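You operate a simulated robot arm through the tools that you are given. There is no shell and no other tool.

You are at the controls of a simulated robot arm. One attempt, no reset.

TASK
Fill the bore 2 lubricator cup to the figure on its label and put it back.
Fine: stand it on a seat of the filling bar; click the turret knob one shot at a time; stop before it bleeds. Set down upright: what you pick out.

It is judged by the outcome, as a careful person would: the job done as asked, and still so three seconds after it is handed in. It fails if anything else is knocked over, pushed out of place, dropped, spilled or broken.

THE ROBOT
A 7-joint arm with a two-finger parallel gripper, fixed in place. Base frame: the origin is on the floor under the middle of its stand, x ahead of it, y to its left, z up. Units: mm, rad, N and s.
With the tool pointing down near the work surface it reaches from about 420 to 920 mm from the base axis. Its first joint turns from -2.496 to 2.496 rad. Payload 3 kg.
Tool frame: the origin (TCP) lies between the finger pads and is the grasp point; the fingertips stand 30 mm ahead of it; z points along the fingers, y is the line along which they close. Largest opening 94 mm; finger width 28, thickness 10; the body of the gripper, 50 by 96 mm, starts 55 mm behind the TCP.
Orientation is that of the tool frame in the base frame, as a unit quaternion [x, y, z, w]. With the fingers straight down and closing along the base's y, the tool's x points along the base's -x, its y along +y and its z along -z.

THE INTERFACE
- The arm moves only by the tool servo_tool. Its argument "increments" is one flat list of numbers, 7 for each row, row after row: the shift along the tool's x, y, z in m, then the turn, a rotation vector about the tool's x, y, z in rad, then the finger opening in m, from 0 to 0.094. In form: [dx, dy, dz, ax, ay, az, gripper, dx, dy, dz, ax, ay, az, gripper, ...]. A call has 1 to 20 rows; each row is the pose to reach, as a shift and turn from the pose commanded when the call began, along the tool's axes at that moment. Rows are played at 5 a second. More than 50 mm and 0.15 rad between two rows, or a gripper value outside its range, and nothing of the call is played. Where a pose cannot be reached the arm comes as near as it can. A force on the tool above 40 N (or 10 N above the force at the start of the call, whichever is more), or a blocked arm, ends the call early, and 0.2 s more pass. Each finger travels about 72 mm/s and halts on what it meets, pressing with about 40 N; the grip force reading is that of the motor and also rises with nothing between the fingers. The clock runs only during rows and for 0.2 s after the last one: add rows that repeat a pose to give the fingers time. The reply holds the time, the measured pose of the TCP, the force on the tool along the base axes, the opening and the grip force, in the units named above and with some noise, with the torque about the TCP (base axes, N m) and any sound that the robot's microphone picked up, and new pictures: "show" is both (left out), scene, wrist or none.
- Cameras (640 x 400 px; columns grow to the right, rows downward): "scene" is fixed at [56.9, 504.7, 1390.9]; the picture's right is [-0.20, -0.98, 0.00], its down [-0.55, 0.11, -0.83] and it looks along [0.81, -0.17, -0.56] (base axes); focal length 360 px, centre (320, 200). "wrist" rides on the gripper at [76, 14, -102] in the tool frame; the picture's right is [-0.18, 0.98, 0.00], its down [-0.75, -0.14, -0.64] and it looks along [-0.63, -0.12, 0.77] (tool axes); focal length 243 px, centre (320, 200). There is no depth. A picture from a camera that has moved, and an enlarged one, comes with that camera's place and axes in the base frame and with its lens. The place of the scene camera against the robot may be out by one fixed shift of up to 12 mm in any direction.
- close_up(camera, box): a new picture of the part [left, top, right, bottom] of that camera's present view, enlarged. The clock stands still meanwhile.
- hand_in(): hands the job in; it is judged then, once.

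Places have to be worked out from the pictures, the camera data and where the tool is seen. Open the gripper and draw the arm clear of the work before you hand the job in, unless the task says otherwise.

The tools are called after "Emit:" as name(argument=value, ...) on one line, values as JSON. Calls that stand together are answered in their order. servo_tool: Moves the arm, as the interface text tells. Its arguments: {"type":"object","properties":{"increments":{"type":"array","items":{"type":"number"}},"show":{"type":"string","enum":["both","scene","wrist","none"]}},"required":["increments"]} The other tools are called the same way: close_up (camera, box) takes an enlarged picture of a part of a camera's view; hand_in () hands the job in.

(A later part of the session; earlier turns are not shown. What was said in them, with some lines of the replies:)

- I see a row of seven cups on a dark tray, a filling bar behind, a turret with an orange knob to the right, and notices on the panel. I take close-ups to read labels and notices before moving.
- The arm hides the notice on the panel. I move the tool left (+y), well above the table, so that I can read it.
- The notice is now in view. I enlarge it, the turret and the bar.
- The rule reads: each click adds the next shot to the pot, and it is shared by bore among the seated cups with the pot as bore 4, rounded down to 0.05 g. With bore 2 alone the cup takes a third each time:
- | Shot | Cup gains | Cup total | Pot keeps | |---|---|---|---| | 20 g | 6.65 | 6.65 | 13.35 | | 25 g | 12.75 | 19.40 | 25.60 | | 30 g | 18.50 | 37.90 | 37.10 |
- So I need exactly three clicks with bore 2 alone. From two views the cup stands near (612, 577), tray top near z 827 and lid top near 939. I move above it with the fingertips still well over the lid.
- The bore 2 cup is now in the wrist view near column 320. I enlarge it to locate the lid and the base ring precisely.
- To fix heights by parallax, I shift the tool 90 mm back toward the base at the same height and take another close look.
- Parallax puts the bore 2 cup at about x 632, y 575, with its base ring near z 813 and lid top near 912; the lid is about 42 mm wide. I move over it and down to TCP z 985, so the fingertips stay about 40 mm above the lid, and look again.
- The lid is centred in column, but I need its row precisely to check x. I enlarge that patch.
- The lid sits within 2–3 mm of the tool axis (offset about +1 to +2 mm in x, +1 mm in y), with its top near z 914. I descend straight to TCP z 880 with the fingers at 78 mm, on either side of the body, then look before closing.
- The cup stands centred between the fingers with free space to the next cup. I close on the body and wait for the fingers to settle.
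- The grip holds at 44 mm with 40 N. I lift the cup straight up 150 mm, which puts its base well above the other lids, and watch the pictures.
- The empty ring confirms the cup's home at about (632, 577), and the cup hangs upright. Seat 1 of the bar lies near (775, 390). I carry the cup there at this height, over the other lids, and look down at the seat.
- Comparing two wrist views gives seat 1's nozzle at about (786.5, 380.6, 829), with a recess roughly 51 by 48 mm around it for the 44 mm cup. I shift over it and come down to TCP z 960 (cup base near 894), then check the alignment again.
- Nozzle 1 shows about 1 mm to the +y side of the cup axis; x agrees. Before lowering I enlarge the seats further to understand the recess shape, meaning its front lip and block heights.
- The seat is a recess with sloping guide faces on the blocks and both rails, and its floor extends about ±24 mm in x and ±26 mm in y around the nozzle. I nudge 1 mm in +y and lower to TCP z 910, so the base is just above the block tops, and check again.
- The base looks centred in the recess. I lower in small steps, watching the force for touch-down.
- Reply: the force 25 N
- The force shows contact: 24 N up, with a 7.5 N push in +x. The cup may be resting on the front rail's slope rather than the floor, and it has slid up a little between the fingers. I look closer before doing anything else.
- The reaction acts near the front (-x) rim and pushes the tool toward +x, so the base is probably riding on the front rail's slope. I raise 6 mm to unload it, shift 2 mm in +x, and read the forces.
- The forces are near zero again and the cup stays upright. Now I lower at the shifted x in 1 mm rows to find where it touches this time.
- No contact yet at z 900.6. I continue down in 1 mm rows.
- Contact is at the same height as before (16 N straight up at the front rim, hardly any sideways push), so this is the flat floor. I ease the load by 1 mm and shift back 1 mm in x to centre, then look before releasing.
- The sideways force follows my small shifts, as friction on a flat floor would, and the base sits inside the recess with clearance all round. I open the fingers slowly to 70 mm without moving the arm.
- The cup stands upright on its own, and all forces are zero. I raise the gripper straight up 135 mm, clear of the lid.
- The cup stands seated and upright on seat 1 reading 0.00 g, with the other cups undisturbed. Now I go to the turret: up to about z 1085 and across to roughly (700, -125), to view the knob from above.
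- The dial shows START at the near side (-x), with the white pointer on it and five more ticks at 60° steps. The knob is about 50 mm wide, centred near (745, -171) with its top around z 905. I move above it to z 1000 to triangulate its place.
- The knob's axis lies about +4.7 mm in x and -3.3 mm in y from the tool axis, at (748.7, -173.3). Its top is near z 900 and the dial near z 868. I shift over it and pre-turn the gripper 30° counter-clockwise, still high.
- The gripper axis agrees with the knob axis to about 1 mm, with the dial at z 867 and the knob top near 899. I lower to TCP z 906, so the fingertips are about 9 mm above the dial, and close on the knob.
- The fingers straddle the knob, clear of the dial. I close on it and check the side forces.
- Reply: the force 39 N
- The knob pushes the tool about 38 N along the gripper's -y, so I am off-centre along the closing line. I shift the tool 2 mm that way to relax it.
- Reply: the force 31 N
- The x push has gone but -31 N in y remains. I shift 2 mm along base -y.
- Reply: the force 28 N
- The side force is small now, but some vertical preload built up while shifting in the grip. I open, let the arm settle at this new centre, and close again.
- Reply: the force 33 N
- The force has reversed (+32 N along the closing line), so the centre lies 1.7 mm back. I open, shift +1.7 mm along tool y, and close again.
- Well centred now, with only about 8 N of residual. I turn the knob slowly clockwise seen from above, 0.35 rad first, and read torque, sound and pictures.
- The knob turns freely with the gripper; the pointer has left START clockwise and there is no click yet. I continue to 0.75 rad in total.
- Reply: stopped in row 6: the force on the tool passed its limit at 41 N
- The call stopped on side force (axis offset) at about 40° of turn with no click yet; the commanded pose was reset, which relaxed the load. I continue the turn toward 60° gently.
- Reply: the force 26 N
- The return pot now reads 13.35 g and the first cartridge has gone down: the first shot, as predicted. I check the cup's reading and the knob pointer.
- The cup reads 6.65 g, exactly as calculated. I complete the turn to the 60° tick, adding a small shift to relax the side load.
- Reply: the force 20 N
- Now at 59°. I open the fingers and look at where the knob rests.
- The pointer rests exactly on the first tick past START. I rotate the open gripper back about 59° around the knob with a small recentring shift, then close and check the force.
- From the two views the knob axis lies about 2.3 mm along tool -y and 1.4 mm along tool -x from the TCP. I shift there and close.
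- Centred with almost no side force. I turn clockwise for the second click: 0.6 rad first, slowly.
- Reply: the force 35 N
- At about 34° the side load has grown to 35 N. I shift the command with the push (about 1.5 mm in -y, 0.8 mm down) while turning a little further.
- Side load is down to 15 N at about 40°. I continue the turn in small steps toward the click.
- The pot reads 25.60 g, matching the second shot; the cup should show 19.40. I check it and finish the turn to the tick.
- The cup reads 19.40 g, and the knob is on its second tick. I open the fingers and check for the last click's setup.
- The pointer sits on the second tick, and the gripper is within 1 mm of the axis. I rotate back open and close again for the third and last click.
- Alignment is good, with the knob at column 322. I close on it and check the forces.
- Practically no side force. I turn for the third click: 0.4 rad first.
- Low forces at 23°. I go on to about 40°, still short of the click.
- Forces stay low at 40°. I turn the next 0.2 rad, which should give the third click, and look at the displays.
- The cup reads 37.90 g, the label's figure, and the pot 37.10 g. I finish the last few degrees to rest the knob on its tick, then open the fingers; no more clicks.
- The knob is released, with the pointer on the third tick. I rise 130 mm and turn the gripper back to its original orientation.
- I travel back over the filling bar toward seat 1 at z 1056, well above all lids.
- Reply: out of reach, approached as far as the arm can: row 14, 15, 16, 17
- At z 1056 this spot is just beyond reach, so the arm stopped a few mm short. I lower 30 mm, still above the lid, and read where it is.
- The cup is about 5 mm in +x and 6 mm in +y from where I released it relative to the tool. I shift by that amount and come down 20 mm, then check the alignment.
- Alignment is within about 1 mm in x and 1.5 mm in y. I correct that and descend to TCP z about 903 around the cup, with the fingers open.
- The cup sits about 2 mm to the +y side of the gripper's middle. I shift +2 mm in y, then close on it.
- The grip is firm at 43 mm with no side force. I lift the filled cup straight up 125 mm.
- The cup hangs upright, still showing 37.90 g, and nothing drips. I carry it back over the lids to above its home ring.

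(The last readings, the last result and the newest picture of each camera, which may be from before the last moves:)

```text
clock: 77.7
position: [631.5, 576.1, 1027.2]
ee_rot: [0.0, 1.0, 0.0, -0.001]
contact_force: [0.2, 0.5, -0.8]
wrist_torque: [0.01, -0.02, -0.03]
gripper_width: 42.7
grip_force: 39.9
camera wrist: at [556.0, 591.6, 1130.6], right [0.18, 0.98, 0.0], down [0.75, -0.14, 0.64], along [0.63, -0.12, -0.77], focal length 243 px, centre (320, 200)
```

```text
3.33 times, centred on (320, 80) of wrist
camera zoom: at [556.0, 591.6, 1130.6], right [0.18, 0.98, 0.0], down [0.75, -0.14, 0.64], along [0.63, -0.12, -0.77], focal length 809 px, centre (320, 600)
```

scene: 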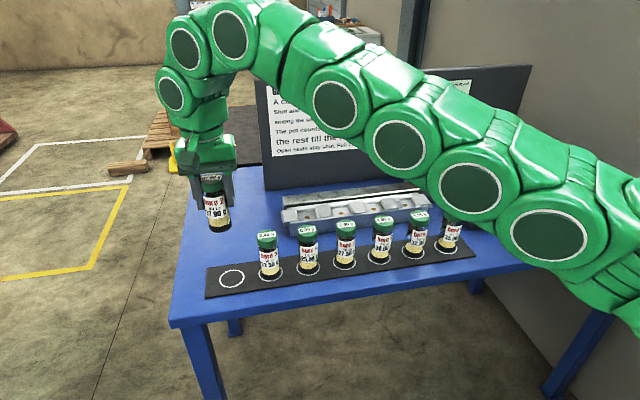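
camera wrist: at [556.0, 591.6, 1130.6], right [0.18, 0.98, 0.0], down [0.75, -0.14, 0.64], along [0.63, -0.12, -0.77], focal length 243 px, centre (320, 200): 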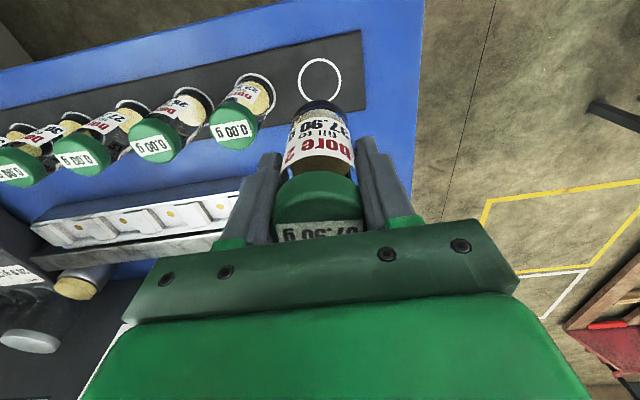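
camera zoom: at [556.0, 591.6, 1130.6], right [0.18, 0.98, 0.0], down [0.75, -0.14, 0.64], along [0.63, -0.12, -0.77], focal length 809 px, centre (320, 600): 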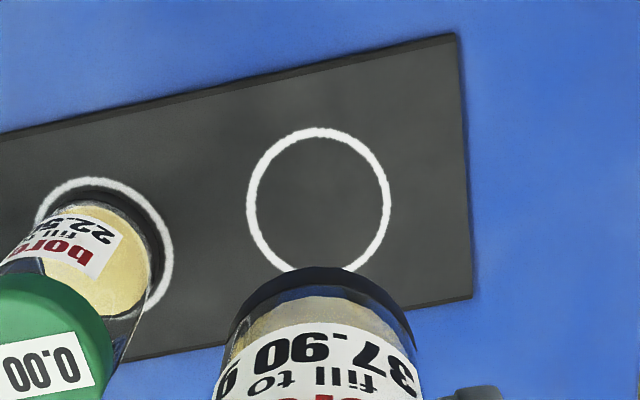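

The ring is about 2–3 mm further in +x than the cup axis and 0.5 mm toward -y. I correct and lower to TCP z 905, with the base about 25 mm above the tray, for a check.

Emit:
servo_tool(increments=[-0.0023, -0.0005, 0, 0, 0, 0, 0.02, -0.0023, -0.0005, 0.025, 0, 0, 0, 0.02, -0.0023, -0.0005, 0.055, 0, 0, 0, 0.02, -0.0023, -0.0005, 0.085, 0, 0, 0, 0.02, -0.0023, -0.0005, 0.11, 0, 0, 0, 0.02, -0.0023, -0.0005, 0.123, 0, 0, 0, 0.02, -0.0023, -0.0005, 0.123, 0, 0, 0, 0.02], show="both")

Emit:
close_up(camera="wrist", box=[240, 50, 400, 170])

Emit:
close_up(camera="scene", box=[180, 210, 290, 300])

```text
clock: 79.3
position: [633.5, 575.2, 905.2]
ee_rot: [0.001, 1.0, 0.001, -0.001]
contact_force: [-0.3, 0.3, -1.7]
wrist_torque: [-0.03, -0.01, -0.01]
gripper_width: 42.7
grip_force: 40.0
camera wrist: at [557.8, 591.0, 1008.6], right [0.18, 0.98, 0.0], down [0.76, -0.14, 0.64], along [0.63, -0.12, -0.77], focal length 243 px, centre (320, 200)
```

scene: 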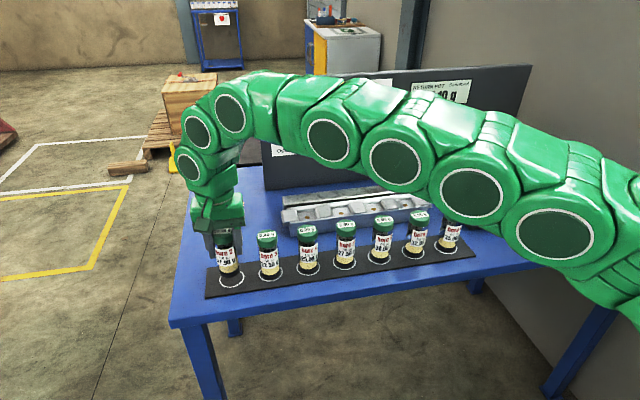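
wrist: 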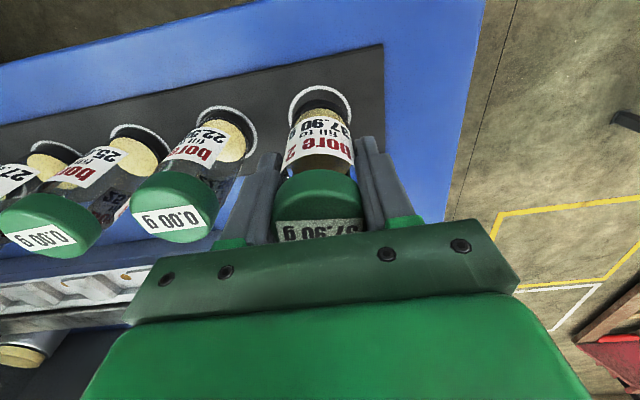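

```text
3.33 times, centred on (320, 110) of wrist
camera zoom: at [557.8, 591.0, 1008.6], right [0.18, 0.98, 0.0], down [0.76, -0.14, 0.64], along [0.63, -0.12, -0.77], focal length 809 px, centre (320, 500)
```

zoom: 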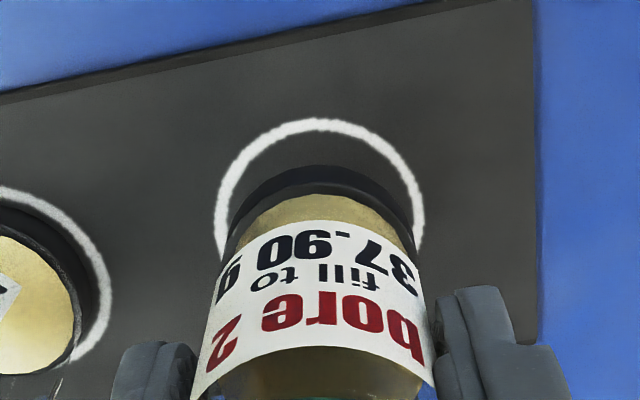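

```text
4.44 times, centred on (235, 255) of scene
camera zoom: at [56.9, 504.7, 1390.9], right [-0.2, -0.98, 0.0], down [-0.55, 0.11, -0.83], along [0.81, -0.17, -0.56], focal length 1598 px, centre (698, -44)
```

zoom: 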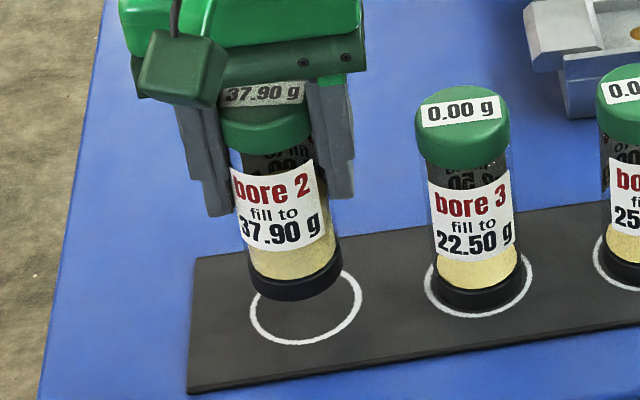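

The ring and base are concentric in y and within about 1 mm in x. I add 0.7 mm in x and lower 18 mm, then feel for the tray.

Emit:
servo_tool(increments=[-0.0007, 0, 0.005, 0, 0, 0, 0.02, -0.0007, 0, 0.01, 0, 0, 0, 0.02, -0.0007, 0, 0.015, 0, 0, 0, 0.02, -0.0007, 0, 0.018, 0, 0, 0, 0.02, -0.0007, 0, 0.018, 0, 0, 0, 0.02], show="none")

Emit:
close_up(camera="scene", box=[180, 210, 290, 300])

```text
clock: 80.5
position: [633.2, 575.0, 888.2]
ee_rot: [0.0, 1.0, 0.001, -0.001]
contact_force: [-0.3, 0.0, -1.2]
wrist_torque: [-0.01, -0.03, -0.01]
gripper_width: 42.7
grip_force: 39.6
```

```text
4.44 times, centred on (235, 255) of scene
camera zoom: at [56.9, 504.7, 1390.9], right [-0.2, -0.98, 0.0], down [-0.55, 0.11, -0.83], along [0.81, -0.17, -0.56], focal length 1598 px, centre (698, -44)
```

zoom: 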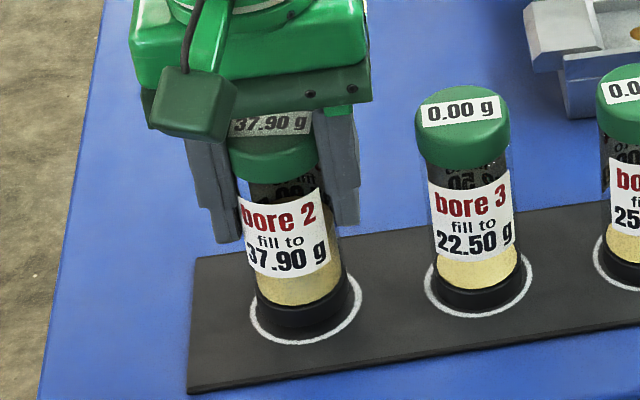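

No contact yet, and the base hovers just above the ring. I go down in 1 mm rows, watching for touch.

Emit:
servo_tool(increments=[0, 0, 0.001, 0, 0, 0, 0.02, 0, 0, 0.002, 0, 0, 0, 0.02, 0, 0, 0.003, 0, 0, 0, 0.02, 0, 0, 0.004, 0, 0, 0, 0.02, 0, 0, 0.004, 0, 0, 0, 0.02], show="none")

```text
clock: 81.7
position: [633.5, 575.0, 883.4]
ee_rot: [0.0, 1.0, 0.001, -0.001]
contact_force: [1.0, 0.0, -0.6]
wrist_torque: [0.0, 0.03, -0.01]
gripper_width: 42.7
grip_force: 40.1
```

Still free at z 883. I lower 3 mm more.

Emit:
servo_tool(increments=[0, 0, 0.001, 0, 0, 0, 0.02, 0, 0, 0.002, 0, 0, 0, 0.02, 0, 0, 0.003, 0, 0, 0, 0.02, 0, 0, 0.003, 0, 0, 0, 0.02], show="none")

Emit:
close_up(camera="scene", box=[180, 210, 290, 300])

```text
clock: 82.7
position: [634.2, 574.3, 881.1]
ee_rot: [0.0, 1.0, 0.001, -0.001]
contact_force: [-0.1, 0.4, -1.0]
wrist_torque: [-0.03, 0.02, 0.01]
gripper_width: 42.9
grip_force: 40.1
```

```text
4.44 times, centred on (235, 255) of scene
camera zoom: at [56.9, 504.7, 1390.9], right [-0.2, -0.98, 0.0], down [-0.55, 0.11, -0.83], along [0.81, -0.17, -0.56], focal length 1598 px, centre (698, -44)
```

zoom: 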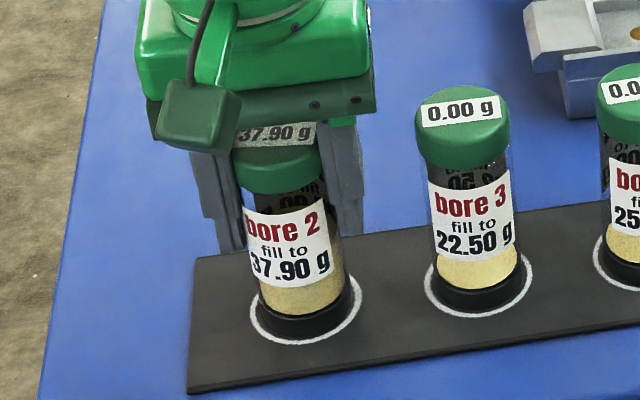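

The base is nearly on the tray and sits in the ring just as cup 3 does in its own. I lower a further 3 mm.

Emit:
servo_tool(increments=[0, 0, 0.001, 0, 0, 0, 0.02, 0, 0, 0.002, 0, 0, 0, 0.02, 0, 0, 0.003, 0, 0, 0, 0.02, 0, 0, 0.003, 0, 0, 0, 0.02], show="none")

```text
clock: 83.7
position: [634.2, 574.6, 880.4]
ee_rot: [0.001, 1.0, 0.001, 0.0]
contact_force: [-0.4, -3.8, 22.8]
wrist_torque: [-0.36, 0.2, 0.06]
gripper_width: 43.3
grip_force: 39.8
```

Touch-down: 23 N upward. I ease up 1 mm and then open the fingers slowly.

Emit:
servo_tool(increments=[0, 0, -0.0005, 0, 0, 0, 0.02, 0, 0, -0.001, 0, 0, 0, 0.02, 0, 0, -0.001, 0, 0, 0, 0.02], show="wrist")

Emit:
close_up(camera="scene", box=[180, 210, 290, 300])

```text
clock: 84.5
position: [633.7, 575.3, 879.4]
ee_rot: [0.001, 1.0, 0.001, 0.0]
contact_force: [5.3, -1.3, 24.5]
wrist_torque: [-0.21, -0.34, 0.18]
gripper_width: 43.1
grip_force: 39.5
camera wrist: at [559.1, 589.6, 982.3], right [0.18, 0.98, 0.0], down [0.75, -0.14, 0.64], along [0.63, -0.12, -0.77], focal length 243 px, centre (320, 200)
```

wrist: 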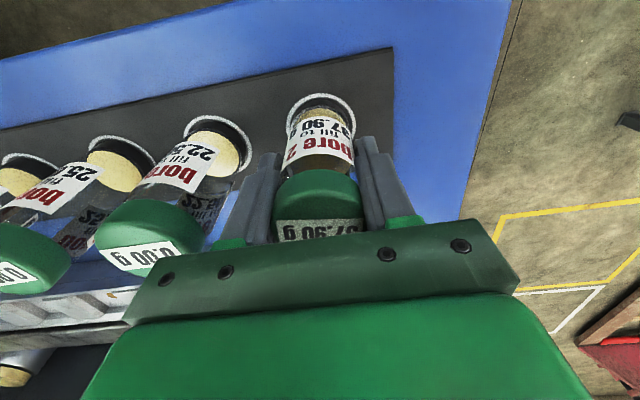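

```text
4.44 times, centred on (235, 255) of scene
camera zoom: at [56.9, 504.7, 1390.9], right [-0.2, -0.98, 0.0], down [-0.55, 0.11, -0.83], along [0.81, -0.17, -0.56], focal length 1598 px, centre (698, -44)
```

zoom: 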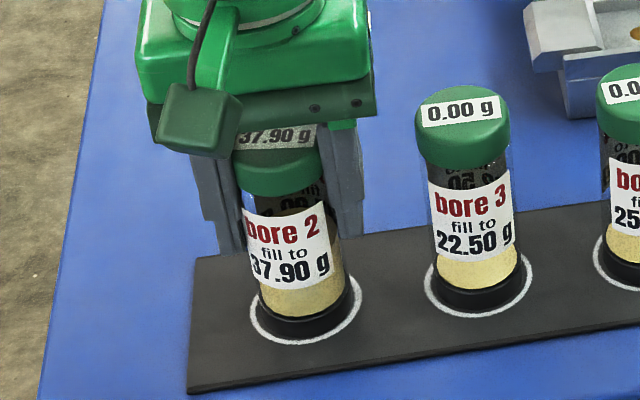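

The force is still 24 N, so the arm had been pressing deeper. I ease up another 1.2 mm.

Emit:
servo_tool(increments=[0, 0, -0.0006, 0, 0, 0, 0.02, 0, 0, -0.0012, 0, 0, 0, 0.02, 0, 0, -0.0012, 0, 0, 0, 0.02], show="none")

```text
clock: 85.3
position: [633.6, 574.7, 878.8]
ee_rot: [-0.001, 1.0, 0.001, -0.002]
contact_force: [7.2, -0.6, 12.1]
wrist_torque: [-0.03, -0.42, 0.04]
gripper_width: 42.5
grip_force: 39.6
```

The load has halved. I ease 0.6 mm more and open the fingers in slow steps to 72 mm.

Emit:
servo_tool(increments=[0, 0, -0.0006, 0, 0, 0, 0.02, 0, 0, -0.0006, 0, 0, 0, 0.042, 0, 0, -0.0006, 0, 0, 0, 0.045, 0, 0, -0.0006, 0, 0, 0, 0.05, 0, 0, -0.0006, 0, 0, 0, 0.06, 0, 0, -0.0006, 0, 0, 0, 0.07, 0, 0, -0.0006, 0, 0, 0, 0.072], show="both")

Emit:
close_up(camera="scene", box=[180, 210, 290, 300])

Emit:
close_up(camera="wrist", box=[220, 70, 420, 240])

```text
clock: 86.9
position: [634.5, 575.4, 881.3]
ee_rot: [0.0, 1.0, 0.001, -0.002]
contact_force: [0.2, -0.1, 0.1]
wrist_torque: [0.03, 0.03, 0.01]
gripper_width: 71.9
grip_force: 0.1
camera wrist: at [558.7, 589.8, 983.2], right [0.18, 0.98, 0.0], down [0.75, -0.14, 0.64], along [0.63, -0.12, -0.77], focal length 243 px, centre (320, 200)
```

scene: 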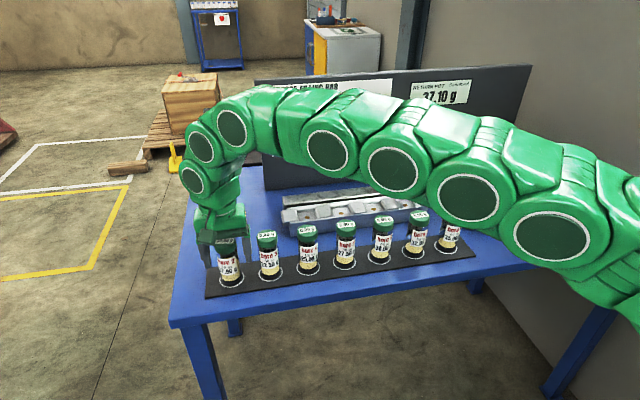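
wrist: 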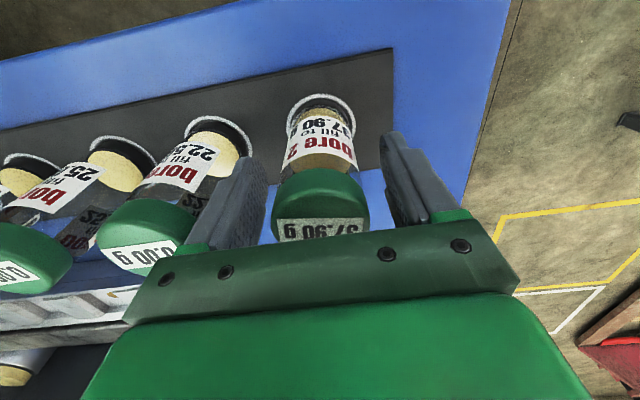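

```text
4.44 times, centred on (235, 255) of scene
camera zoom: at [56.9, 504.7, 1390.9], right [-0.2, -0.98, 0.0], down [-0.55, 0.11, -0.83], along [0.81, -0.17, -0.56], focal length 1598 px, centre (698, -44)
```

zoom: 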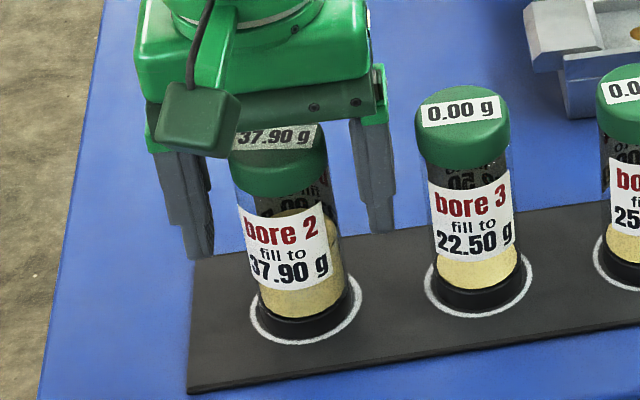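

```text
2.35 times, centred on (320, 155) of wrist
camera zoom: at [558.7, 589.8, 983.2], right [0.18, 0.98, 0.0], down [0.75, -0.14, 0.64], along [0.63, -0.12, -0.77], focal length 571 px, centre (320, 306)
```

zoom: 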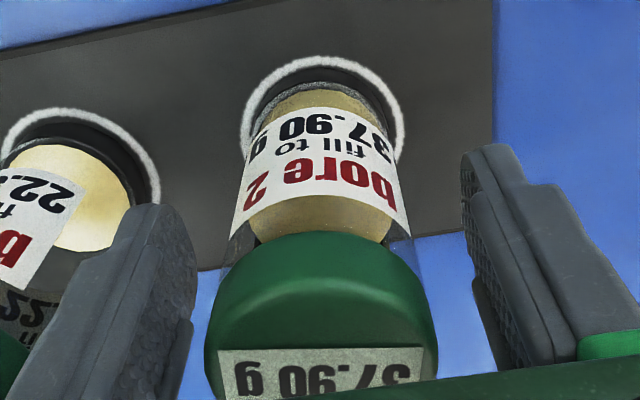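

The cup stands free inside its ring, upright, reading 37.90 g. I raise the gripper straight up 150 mm, clear of everything.

Emit:
servo_tool(increments=[0, 0, -0.01, 0, 0, 0, 0.072, 0, 0, -0.03, 0, 0, 0, 0.072, 0, 0, -0.06, 0, 0, 0, 0.072, 0, 0, -0.09, 0, 0, 0, 0.072, 0, 0, -0.125, 0, 0, 0, 0.072, 0, 0, -0.15, 0, 0, 0, 0.072, 0, 0, -0.15, 0, 0, 0, 0.072], show="both")

Emit:
close_up(camera="wrist", box=[220, 20, 420, 170])

Emit:
close_up(camera="scene", box=[180, 210, 290, 300])

```text
clock: 88.5
position: [634.5, 574.3, 1030.0]
ee_rot: [0.0, 1.0, 0.001, -0.001]
contact_force: [0.1, -0.3, -0.1]
wrist_torque: [0.01, 0.03, 0.03]
gripper_width: 72.1
grip_force: 0.1
camera wrist: at [559.2, 589.8, 1133.9], right [0.18, 0.98, 0.0], down [0.75, -0.14, 0.64], along [0.63, -0.12, -0.77], focal length 243 px, centre (320, 200)
```

scene: 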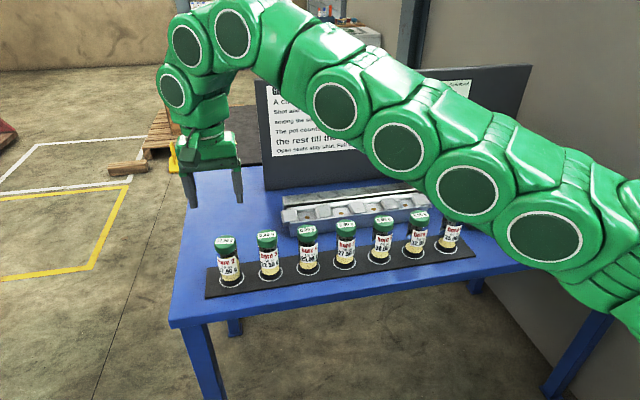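
wrist: 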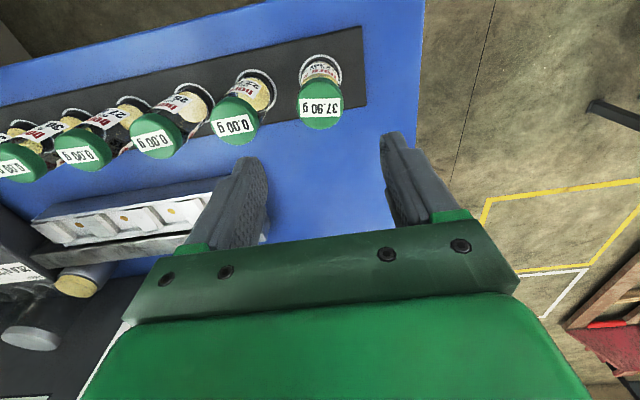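

```text
2.67 times, centred on (320, 95) of wrist
camera zoom: at [559.2, 589.8, 1133.9], right [0.18, 0.98, 0.0], down [0.75, -0.14, 0.64], along [0.63, -0.12, -0.77], focal length 647 px, centre (320, 480)
```

zoom: 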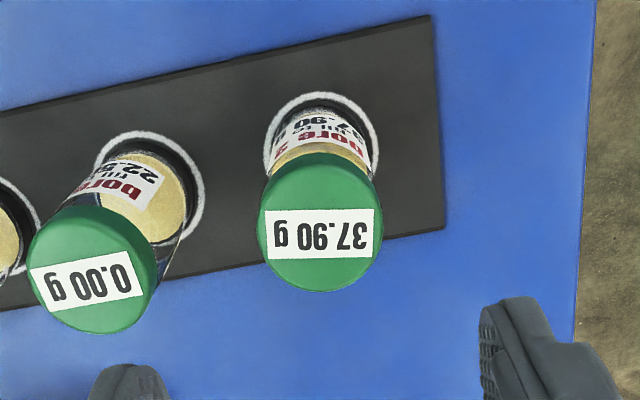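

```text
4.44 times, centred on (235, 255) of scene
camera zoom: at [56.9, 504.7, 1390.9], right [-0.2, -0.98, 0.0], down [-0.55, 0.11, -0.83], along [0.81, -0.17, -0.56], focal length 1598 px, centre (698, -44)
```

zoom: 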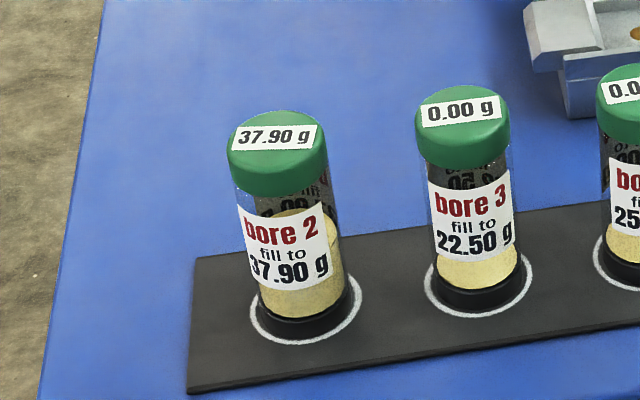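

The cup stands upright inside its ring at 37.90 g, and its neighbours are unmoved. I draw the arm back and up, away from the table, and take a last look at the scene.

Emit:
servo_tool(increments=[0.02, 0, -0.03, 0, 0, 0, 0.08, 0.05, 0, -0.06, 0, 0, 0, 0.09, 0.085, 0, -0.09, 0, 0, 0, 0.09, 0.12, 0, -0.1, 0, 0, 0, 0.09, 0.155, 0, -0.1, 0, 0, 0, 0.09, 0.18, 0, -0.1, 0, 0, 0, 0.09, 0.18, 0, -0.1, 0, 0, 0, 0.09, 0.18, 0, -0.1, 0, 0, 0, 0.09], show="both")

Emit:
close_up(camera="scene", box=[190, 130, 590, 300])

```text
clock: 90.3
position: [454.6, 576.4, 1131.2]
ee_rot: [0.0, 1.0, 0.001, -0.001]
contact_force: [-0.2, -0.8, -0.4]
wrist_torque: [0.0, 0.01, -0.03]
gripper_width: 89.7
grip_force: 0.1
camera wrist: at [379.3, 591.2, 1234.3], right [0.18, 0.98, 0.0], down [0.75, -0.14, 0.64], along [0.63, -0.12, -0.77], focal length 243 px, centre (320, 200)
```

scene: 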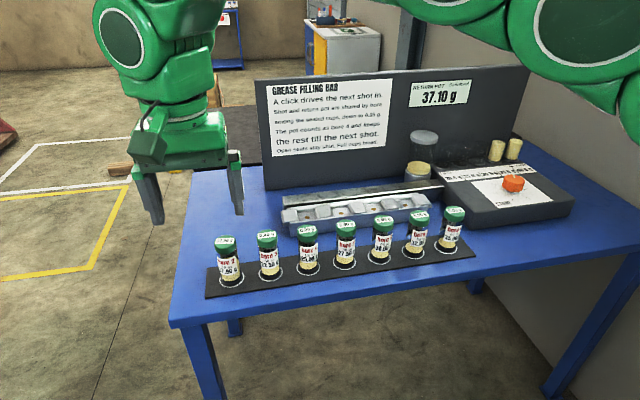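
wrist: 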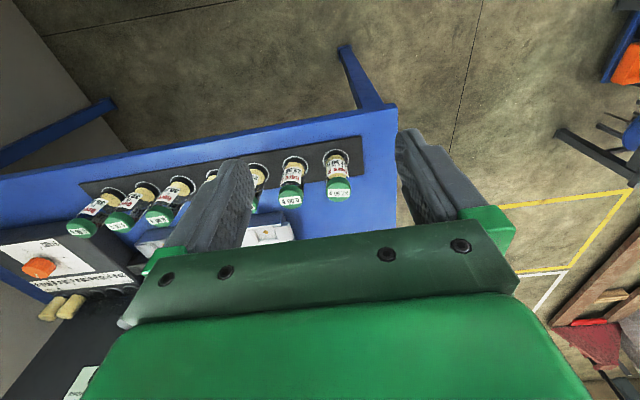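

```text
1.60 times, centred on (390, 215) of scene
camera zoom: at [56.9, 504.7, 1390.9], right [-0.2, -0.98, 0.0], down [-0.55, 0.11, -0.83], along [0.81, -0.17, -0.56], focal length 575 px, centre (208, 176)
```

zoom: 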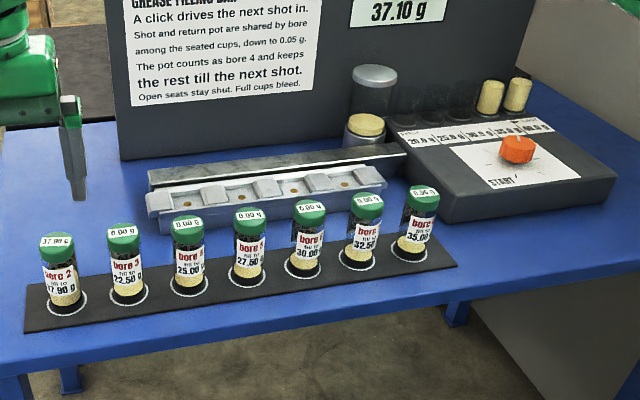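

All seven cups stand upright in their rings, bore 2 shows 37.90 g, the bar is clean and the pot reads 37.10 g. The gripper is open and the arm is clear of the work, so I hand the job in.

Emit:
hand_in()

```text
The job is handed in.
```

The bore 2 cup is filled to 37.90 g, the figure on its label, and stands upright back in its ring. I handed the job in with the gripper open and the arm clear of the table.

- **Filling:** I stood bore 2 alone on the first seat of the filling bar and clicked the turret knob three times. The cup read 6.65 g, then 19.40 g, then 37.90 g.
- **Left behind:** the return pot now holds 37.10 g. The knob rests on the third tick past START, with the 35 g and 40 g shots unused.
- **Everything else:** the last pictures show the other six cups upright in their rings and nothing spilled. The cup never bled.

When I first set the cup on the seat, I pressed it down too far and it slid a few millimetres up between the fingers. It stayed upright.
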